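You operate a simulated robot arm through the tools that you are given. There is no shell and no other tool. Be economical: measure what you need, move in short steps, check, and stop when the job is done.

Carry out the task below with a simulated robot arm. There is one attempt and no reset: what you move stays moved.

TASK
Stack the green can from the table on top of the brown can.

It is judged by the outcome, as a careful person would: the job done as asked, and still so three seconds after it is handed in. It fails if anything else is knocked over, pushed out of place, dropped, spilled or broken.

THE ROBOT
A 7-joint arm with a two-finger parallel gripper, fixed in place. Base frame: the origin is at the foot of the arm, x ahead of it, y to its left, z up; the work surface is at about z = 0. Lengths are in m, angles in rad, forces in N, time in s.
With the tool pointing down near the work surface it reaches from about 0.22 to 0.58 m from the base axis. Its first joint turns from -1.152 to 1.152 rad. Payload 2.5 kg.
Tool frame: the origin (TCP) lies between the finger pads and is the grasp point; the fingertips stand 0.023 m ahead of it; z points along the fingers, y is the line along which they close. The gripper opens to 0.094 m. The fingers are 0.038 m wide and 0.01 m thick; the gripper's body (0.054 by 0.096 m) begins 0.039 m behind the TCP.
Orientation is told as [roll, pitch, yaw] about the base's x, y, z axes, in that order, counted from this pose: with the fingers straight down and closing along the base's y, the tool's x points along the base's -x, its y along +y and its z along -z.

THE INTERFACE
- The arm moves only by the tool play_rows. Its argument "steps" is a list of rows, each a list of 6 numbers: the shift along the tool's x, y, z in m, then the turn, a rotation vector about the tool's x, y, z in rad. In form: [[tx, ty, tz, rx, ry, rz], ...]. A call has 1 to 8 rows; each row is the pose to reach, as a shift and turn from the pose commanded when the call began, along the tool's axes at that moment. "hand" is the finger opening in m, from 0 to 0.094, set as the call begins (left out, the last holds). A row lasts 0.2 s, in which the tool goes at most 0.05 m and 0.15 rad; a call with a longer step from one row to the next is refused whole, and so is a gripper value outside its range. A pose out of reach is approached as far as the arm can. The call stops where the force on the tool passes 40 N (or 10 N more than at its start, if that is more) or the arm is blocked; 0.2 s more then pass. The fingers move at their own pace (about 0.108 m/s each) and stop on an object; they squeeze with about 38 N. The grip force told is the motor's: it shows also when the fingers shut on nothing. Time passes only in rows, and 0.2 s behind the last, so rows that repeat a pose let the fingers close. It gives the time, the measured TCP pose, the force on the tool (base axes), the opening and the grip force at its end, in the units of the frame above (readings bear some noise), and new pictures: "show" is both (left out), scene, wrist or none.
- Cameras (640 x 400 px; columns grow to the right, rows downward): "scene" is fixed at [0.1137, -0.3995, 0.5642]; the picture's right is [0.88, -0.47, 0.00], its down [-0.18, -0.34, -0.92] and it looks along [0.43, 0.82, -0.38] (base axes); focal length 376 px, centre (320, 200). "wrist" rides on the gripper at [-0.039, 0, -0.044] in the tool frame; the picture's right is [0.00, -1.00, 0.00], its down [0.97, 0.00, -0.24] and it looks along [0.24, 0.00, 0.97] (tool axes); focal length 218 px, centre (320, 200).
- measure_at(camera, pixels): for up to 12 pixels [column, row] of the newest picture of that camera ("zoom" is the newest enlarged one), the place [x, y, z] in the base frame of the surface seen there, good to about 0.003 m. No time passes.
- enlarge(camera, box): a new picture of the part [left, top, right, bottom] of that camera's present view, enlarged. No time passes.
- job_done(): hands the job in; it is judged then, once.

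Work in short steps. Measure before you move; look again where a grasp or a placing could have gone wrong, and mend it. You have 60 turns and 120 pictures in all, the two below and enlarged ones among them. Open the gripper and draw the arm clear of the work before you hand the job in, unless the task says otherwise; then end with one line.

The tools are called after ">>>" by a JSON object that holds its "op" and its "data". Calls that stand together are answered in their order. play_rows: Moves the arm, as the interface text tells. Its arguments: {"type":"object","properties":{"steps":{"type":"array","items":{"type":"array","items":{"type":"number"}}},"hand":{"type":"number"},"show":{"type":"string","enum":["both","scene","wrist","none"]}},"required":["steps"]} The other tools are called the same way: measure_at (camera, pixels) gives the place of the surface under pixels of a picture; enlarge (camera, box) takes an enlarged picture of a part of a camera's view; job_done () hands the job in.

At the start:

```text
t: 0.0
tcp_pos: [0.3563, 0.2142, 0.4088]
orientation: [-0.001, -0.001, 0.002]
contact_force: [-0.1, -0.1, 0.2]
finger_gap: 0.0937
gripper_force: 0.2
```

scene: 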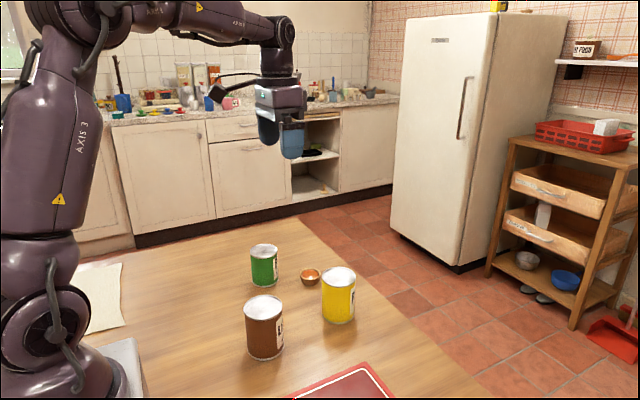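
wrist: 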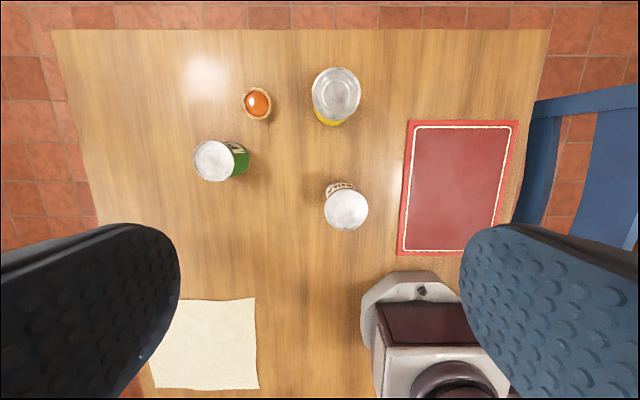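

The green can is at about (263,265) in the scene and the brown can at about (264,327). I'll measure their tops and sides.

>>> {"op": "enlarge", "data": {"camera": "scene", "box": [220, 220, 380, 370]}}

>>> {"op": "measure_at", "data": {"camera": "scene", "pixels": [[264, 250], [264, 246], [264, 256], [264, 284], [263, 304], [263, 298], [263, 312], [264, 356], [339, 275], [310, 276]]}}

>>> {"op": "measure_at", "data": {"camera": "wrist", "pixels": [[197, 161], [229, 161], [213, 144], [213, 179], [326, 210], [367, 210], [346, 191], [346, 229], [213, 161], [346, 210]]}}

```text
2.67 times, centred on (300, 295) of scene
```

zoom: 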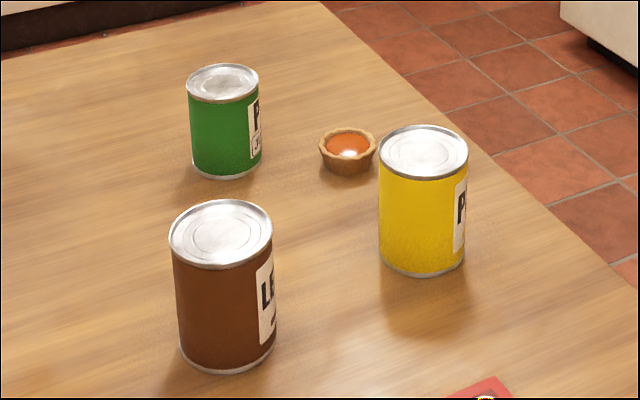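

```text
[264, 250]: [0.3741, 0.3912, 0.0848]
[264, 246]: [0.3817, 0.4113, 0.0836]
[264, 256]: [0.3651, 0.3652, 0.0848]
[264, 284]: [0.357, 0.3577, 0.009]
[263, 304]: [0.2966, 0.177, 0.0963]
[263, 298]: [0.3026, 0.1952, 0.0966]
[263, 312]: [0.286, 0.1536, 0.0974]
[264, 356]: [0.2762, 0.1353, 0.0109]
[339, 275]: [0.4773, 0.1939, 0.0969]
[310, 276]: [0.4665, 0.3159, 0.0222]
```

```text
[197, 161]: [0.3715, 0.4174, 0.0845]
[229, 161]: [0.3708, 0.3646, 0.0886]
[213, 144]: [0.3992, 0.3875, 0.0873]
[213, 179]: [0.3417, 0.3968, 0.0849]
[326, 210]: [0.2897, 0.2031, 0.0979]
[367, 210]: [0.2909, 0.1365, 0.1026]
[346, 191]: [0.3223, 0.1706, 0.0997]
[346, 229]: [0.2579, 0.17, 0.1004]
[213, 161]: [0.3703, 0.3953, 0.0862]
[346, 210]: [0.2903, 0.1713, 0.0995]
```

The green can is centred near (0.371, 0.391), top at 0.086 and about 0.057 wide. The brown can is centred near (0.291, 0.171), top at 0.099. I'll move above the green can with the fingers open.

>>> {"op": "play_rows", "data": {"hand": 0.094, "steps": [[-0.0025, 0.03, 0.035, 0, 0, 0], [-0.005, 0.06, 0.07, 0, 0, 0], [-0.0075, 0.09, 0.105, 0, 0, 0], [-0.01, 0.12, 0.14, 0, 0, 0], [-0.0125, 0.15, 0.175, 0, 0, 0], [-0.0147, 0.177, 0.209, 0, 0, 0], [-0.0147, 0.177, 0.209, 0, 0, 0]]}}

```text
t: 1.6
tcp_pos: [0.3697, 0.3901, 0.199]
orientation: [-0.001, 0.0, 0.0]
contact_force: [0.7, 0.5, -0.7]
finger_gap: 0.0941
gripper_force: 0.1
```

scene: 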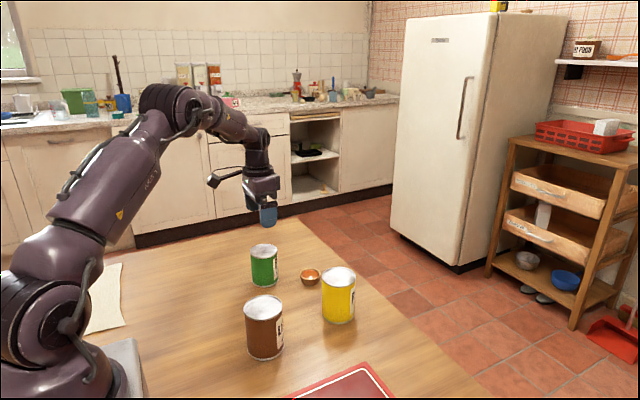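
wrist: 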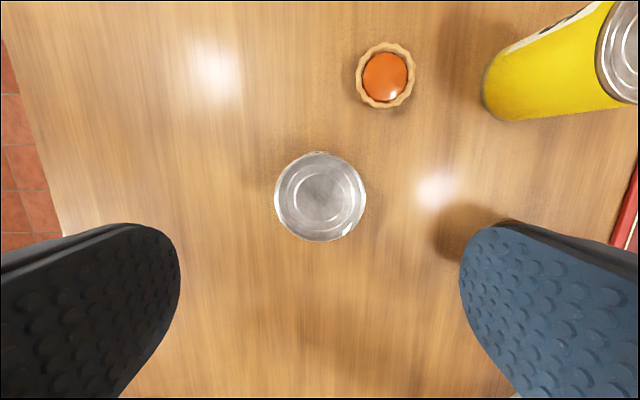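

>>> {"op": "measure_at", "data": {"camera": "wrist", "pixels": [[278, 196], [362, 196], [320, 156], [320, 238], [320, 197]]}}

```text
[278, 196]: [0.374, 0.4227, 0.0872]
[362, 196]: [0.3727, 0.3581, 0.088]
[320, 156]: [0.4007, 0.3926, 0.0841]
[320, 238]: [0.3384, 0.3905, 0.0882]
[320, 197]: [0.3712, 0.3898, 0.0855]
```

The can is centred at (0.371, 0.390), within 1 mm or so of the tool, and about 0.065 wide. I'll go straight down to z≈0.06.

>>> {"op": "play_rows", "data": {"steps": [[-0.001, 0, 0.035, 0, 0, 0], [-0.001, 0, 0.07, 0, 0, 0], [-0.001, 0, 0.105, 0, 0, 0], [-0.001, 0, 0.125, 0, 0, 0], [-0.001, 0, 0.139, 0, 0, 0], [-0.001, 0, 0.139, 0, 0, 0]]}}

```text
t: 3.0
tcp_pos: [0.3742, 0.3906, 0.0593]
orientation: [0.0, 0.0, 0.001]
contact_force: [-0.1, -0.4, -1.0]
finger_gap: 0.0938
gripper_force: 0.0
```

scene: 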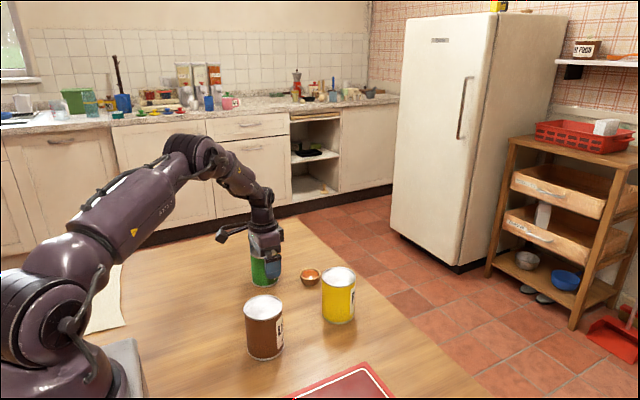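
wrist: 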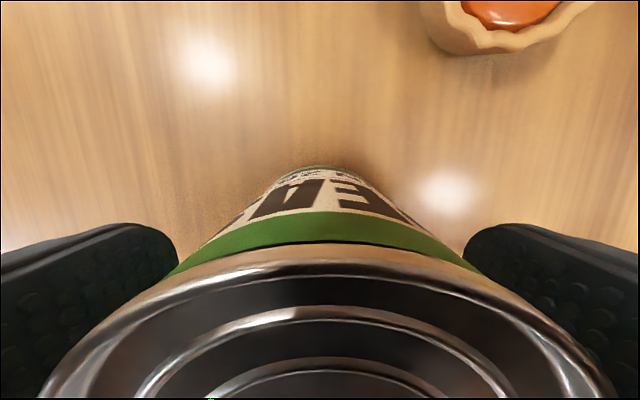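

The fingers straddle the can, with a 3 mm x offset. I'll correct it slightly and close.

>>> {"op": "play_rows", "data": {"steps": [[0.002, 0, 0, 0, 0, 0], [0.002, 0, 0, 0, 0, 0]], "show": "none"}}

>>> {"op": "play_rows", "data": {"hand": 0.05, "steps": [[0, 0, 0, 0, 0, 0], [0, 0, 0, 0, 0, 0], [0, 0, 0, 0, 0, 0], [0, 0, 0, 0, 0, 0]], "show": "wrist"}}

```text
t: 3.6
tcp_pos: [0.3709, 0.3902, 0.0583]
orientation: [0.0, 0.0, 0.001]
contact_force: [-0.2, -0.3, 0.1]
finger_gap: 0.0939
gripper_force: 0.0
```

```text
t: 4.6
tcp_pos: [0.372, 0.3904, 0.0593]
orientation: [0.0, -0.002, 0.0]
contact_force: [-0.5, -1.1, 0.5]
finger_gap: 0.0656
gripper_force: 37.6
```

wrist: 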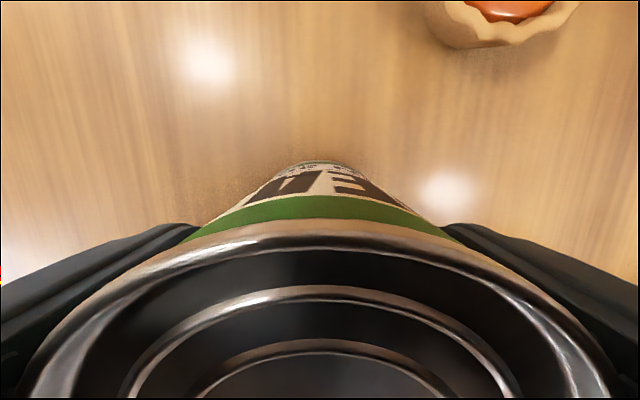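

The can is gripped (gap 0.0656, 37.6 N). I'll lift straight up by 0.16.

>>> {"op": "play_rows", "data": {"steps": [[0, 0, -0.02, 0, 0, 0], [0, 0, -0.05, 0, 0, 0], [0, 0, -0.085, 0, 0, 0], [0, 0, -0.12, 0, 0, 0], [0, 0, -0.15, 0, 0, 0], [0, 0, -0.16, 0, 0, 0], [0, 0, -0.16, 0, 0, 0]]}}

```text
t: 6.2
tcp_pos: [0.3711, 0.3916, 0.2215]
orientation: [0.0, 0.001, -0.001]
contact_force: [0.4, 0.6, -2.7]
finger_gap: 0.0656
gripper_force: 38.2
```

scene: 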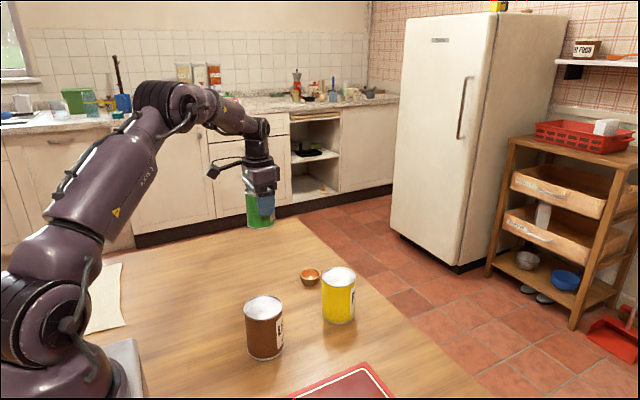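
wrist: 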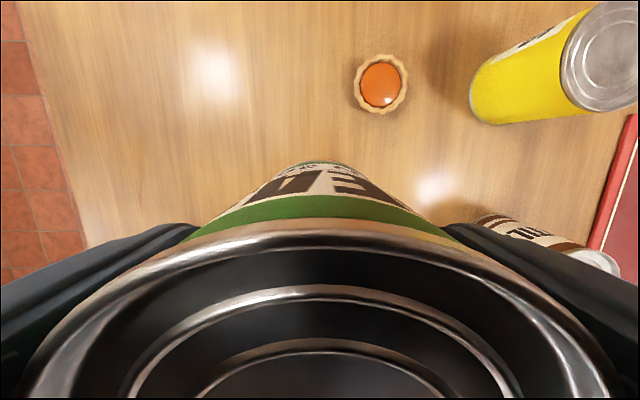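

The can is held upright. I'll measure the brown rim once more while carrying the can to above it (bottom at about 0.16).

>>> {"op": "measure_at", "data": {"camera": "scene", "pixels": [[246, 308], [280, 308], [263, 297], [263, 319], [263, 307], [252, 300], [274, 316], [274, 300], [252, 316]]}}

>>> {"op": "play_rows", "data": {"steps": [[0.008, -0.02, 0, 0, 0, 0], [0.02, -0.055, 0, 0, 0, 0], [0.033, -0.091, 0, 0, 0, 0], [0.046, -0.127, 0, 0, 0, 0], [0.059, -0.163, 0, 0, 0, 0], [0.072, -0.199, 0, 0, 0, 0], [0.08, -0.221, 0, 0, 0, 0], [0.08, -0.221, 0, 0, 0, 0]]}}

```text
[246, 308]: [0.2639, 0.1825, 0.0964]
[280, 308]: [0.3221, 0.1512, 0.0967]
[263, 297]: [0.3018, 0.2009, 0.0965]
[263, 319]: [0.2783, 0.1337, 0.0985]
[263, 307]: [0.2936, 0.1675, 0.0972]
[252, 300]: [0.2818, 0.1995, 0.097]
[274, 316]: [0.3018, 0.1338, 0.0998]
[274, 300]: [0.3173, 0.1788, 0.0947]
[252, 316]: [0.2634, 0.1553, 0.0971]
```

```text
t: 8.0
tcp_pos: [0.2909, 0.1712, 0.2204]
orientation: [0.002, 0.0, -0.001]
contact_force: [0.4, -0.2, -1.5]
finger_gap: 0.0656
gripper_force: 37.7
```

scene: 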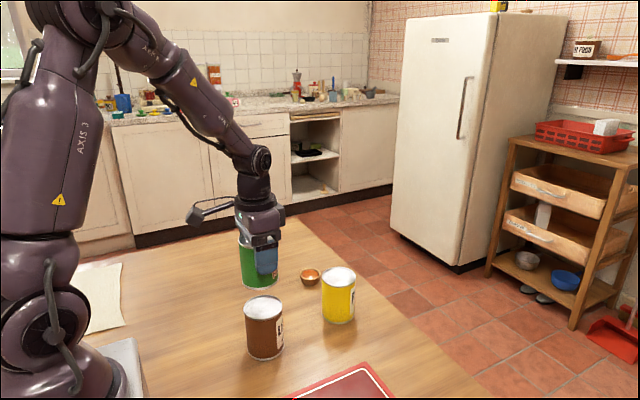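
wrist: 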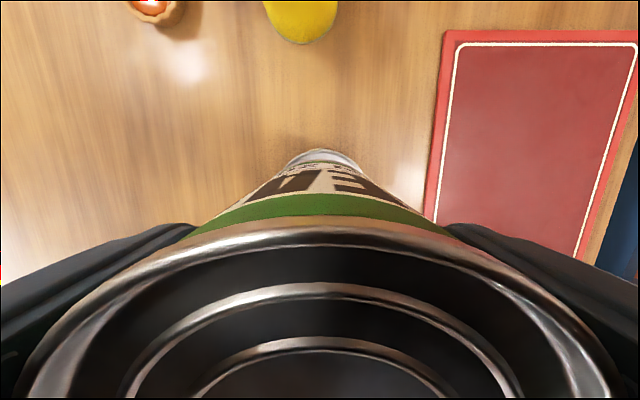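

The brown rim's centre averages (0.291, 0.169), so I'm about 2 mm off in y. I'll lower to about 5 mm above contact (expected at TCP z≈0.157) and check.

>>> {"op": "play_rows", "data": {"steps": [[0, -0.002, 0.015, 0, 0, 0], [0, -0.002, 0.03, 0, 0, 0], [0, -0.002, 0.045, 0, 0, 0], [0, -0.002, 0.056, 0, 0, 0], [0, -0.002, 0.056, 0, 0, 0]]}}

>>> {"op": "enlarge", "data": {"camera": "scene", "box": [200, 220, 328, 370]}}

```text
t: 9.2
tcp_pos: [0.291, 0.1667, 0.1633]
orientation: [0.0, 0.002, 0.0]
contact_force: [0.6, -0.9, -2.9]
finger_gap: 0.0657
gripper_force: 38.4
```

scene: 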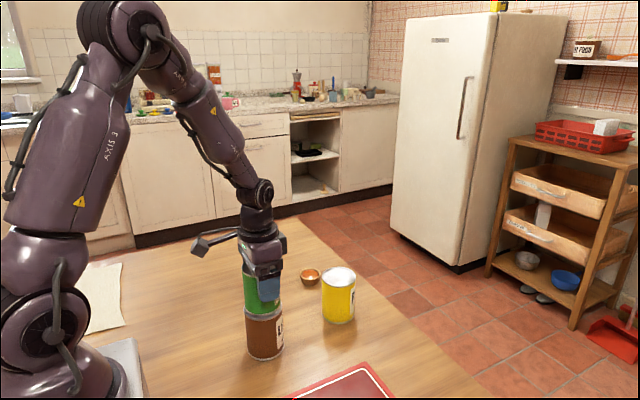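
wrist: 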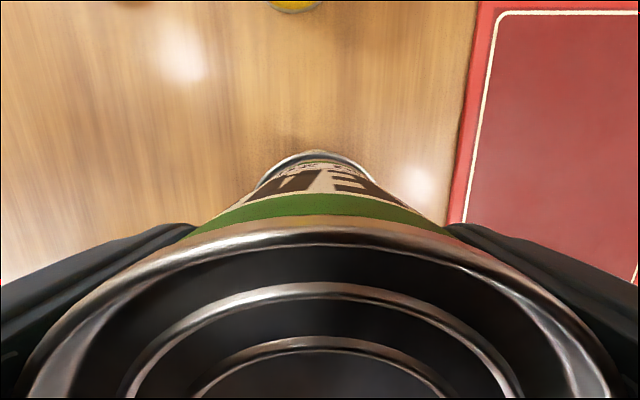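

```text
2.67 times, centred on (264, 295) of scene
```

zoom: 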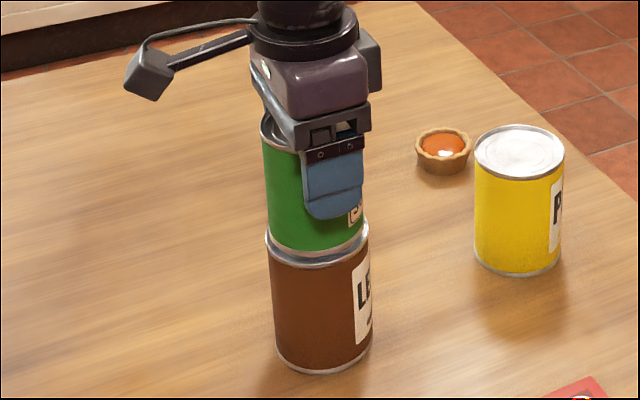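

The green can is centred over the brown rim in the zoom (edges about 263–366 against 265–369). I'll lower gently by 5 mm with a small y correction.

>>> {"op": "play_rows", "data": {"steps": [[0, 0.0015, 0.001, 0, 0, 0], [0, 0.0015, 0.003, 0, 0, 0], [0, 0.0015, 0.005, 0, 0, 0]], "show": "wrist"}}

```text
t: 10.0
tcp_pos: [0.2903, 0.169, 0.1599]
orientation: [-0.001, 0.001, 0.001]
contact_force: [-0.7, 0.6, -1.0]
finger_gap: 0.0657
gripper_force: 37.6
```

wrist: 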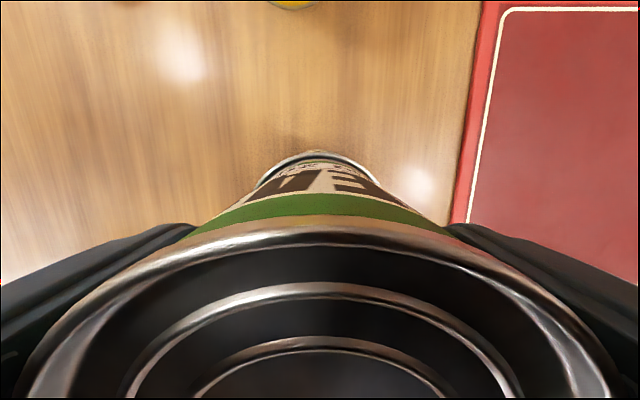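

No contact force yet, so I'll lower in 1 mm steps.

>>> {"op": "play_rows", "data": {"steps": [[0, 0, 0.001, 0, 0, 0], [0, 0, 0.002, 0, 0, 0]], "show": "none"}}

```text
t: 10.7
tcp_pos: [0.2917, 0.1691, 0.1592]
orientation: [0.0, -0.001, -0.001]
contact_force: [-1.6, -1.3, 4.5]
finger_gap: 0.0657
gripper_force: 38.5
stopped in row 2: the force on the tool passed its limit (the readings are from after the stop); the commanded pose is now the measured one
```

The force rose, which means contact. I'll look closely at the seam before releasing.

>>> {"op": "enlarge", "data": {"camera": "scene", "box": [232, 260, 296, 370]}}

```text
3.64 times, centred on (264, 315) of scene
```

zoom: 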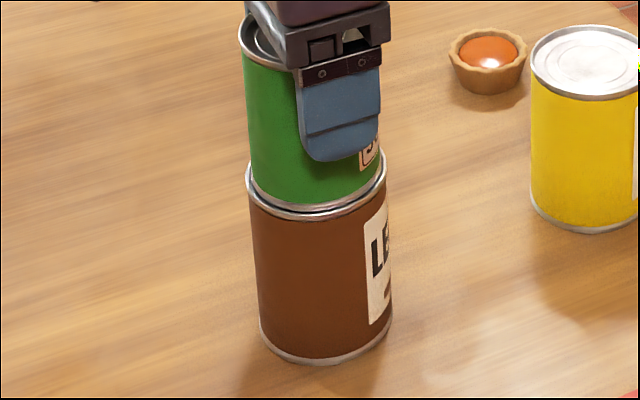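

The can is seated and aligned, so I'll release it.

>>> {"op": "play_rows", "data": {"hand": 0.094, "steps": [[0, 0, 0, 0, 0, 0], [0, 0, 0, 0, 0, 0], [0, 0, 0, 0, 0, 0]]}}

```text
t: 11.5
tcp_pos: [0.2909, 0.1687, 0.1587]
orientation: [0.001, -0.001, -0.001]
contact_force: [0.1, 0.3, -0.5]
finger_gap: 0.094
gripper_force: 0.0
```

scene: 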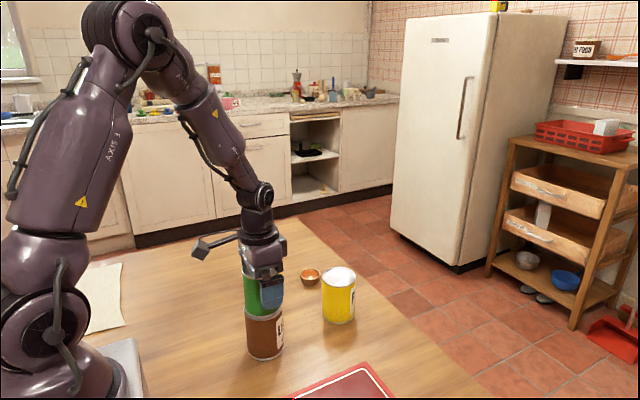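
wrist: 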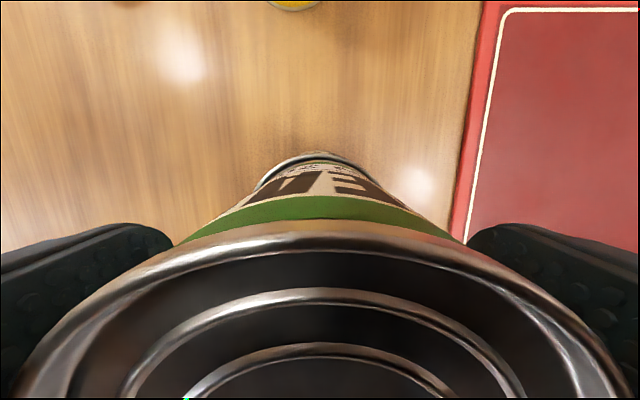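

The can stands on its own with clearance on both sides. I'll raise the arm straight up.

>>> {"op": "play_rows", "data": {"steps": [[0, 0, -0.015, 0, 0, 0], [0, 0, -0.04, 0, 0, 0], [0, 0, -0.075, 0, 0, 0], [0, 0, -0.11, 0, 0, 0], [0, 0, -0.145, 0, 0, 0], [0, 0, -0.18, 0, 0, 0], [0, 0, -0.2, 0, 0, 0], [0, 0, -0.2, 0, 0, 0]]}}

>>> {"op": "enlarge", "data": {"camera": "scene", "box": [200, 220, 360, 370]}}

```text
t: 13.3
tcp_pos: [0.2908, 0.1717, 0.3607]
orientation: [0.0, -0.001, 0.0]
contact_force: [-1.0, -0.4, 0.2]
finger_gap: 0.094
gripper_force: 0.0
```

scene: 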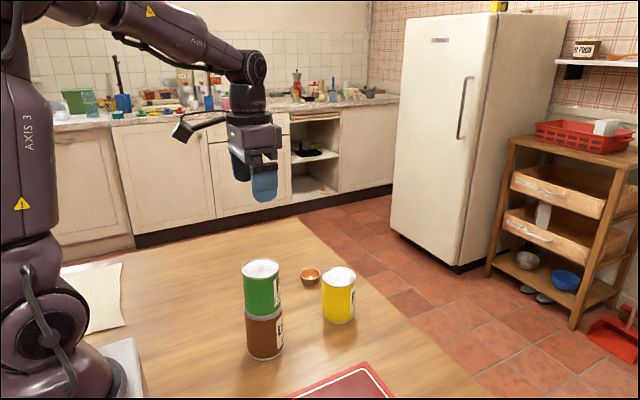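
wrist: 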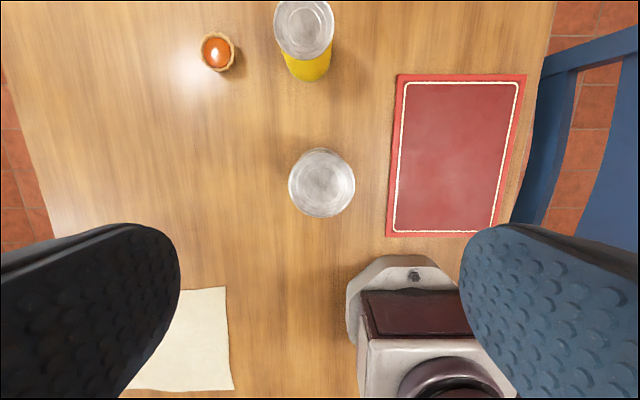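

```text
2.67 times, centred on (280, 295) of scene
```

zoom: 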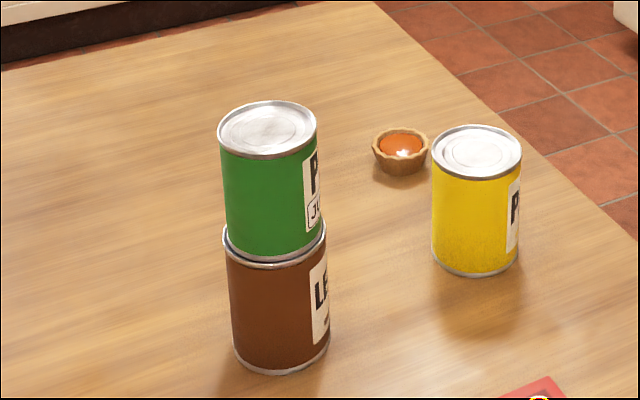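

The green can stands squarely on the brown one, nothing else has moved, and the arm is clear. I'm handing the job in.

>>> {"op": "job_done", "data": {}}

```text
The job is handed in.
```

The green can is stacked upright on top of the brown can, nothing else was moved, and the gripper is open with the arm clear above.
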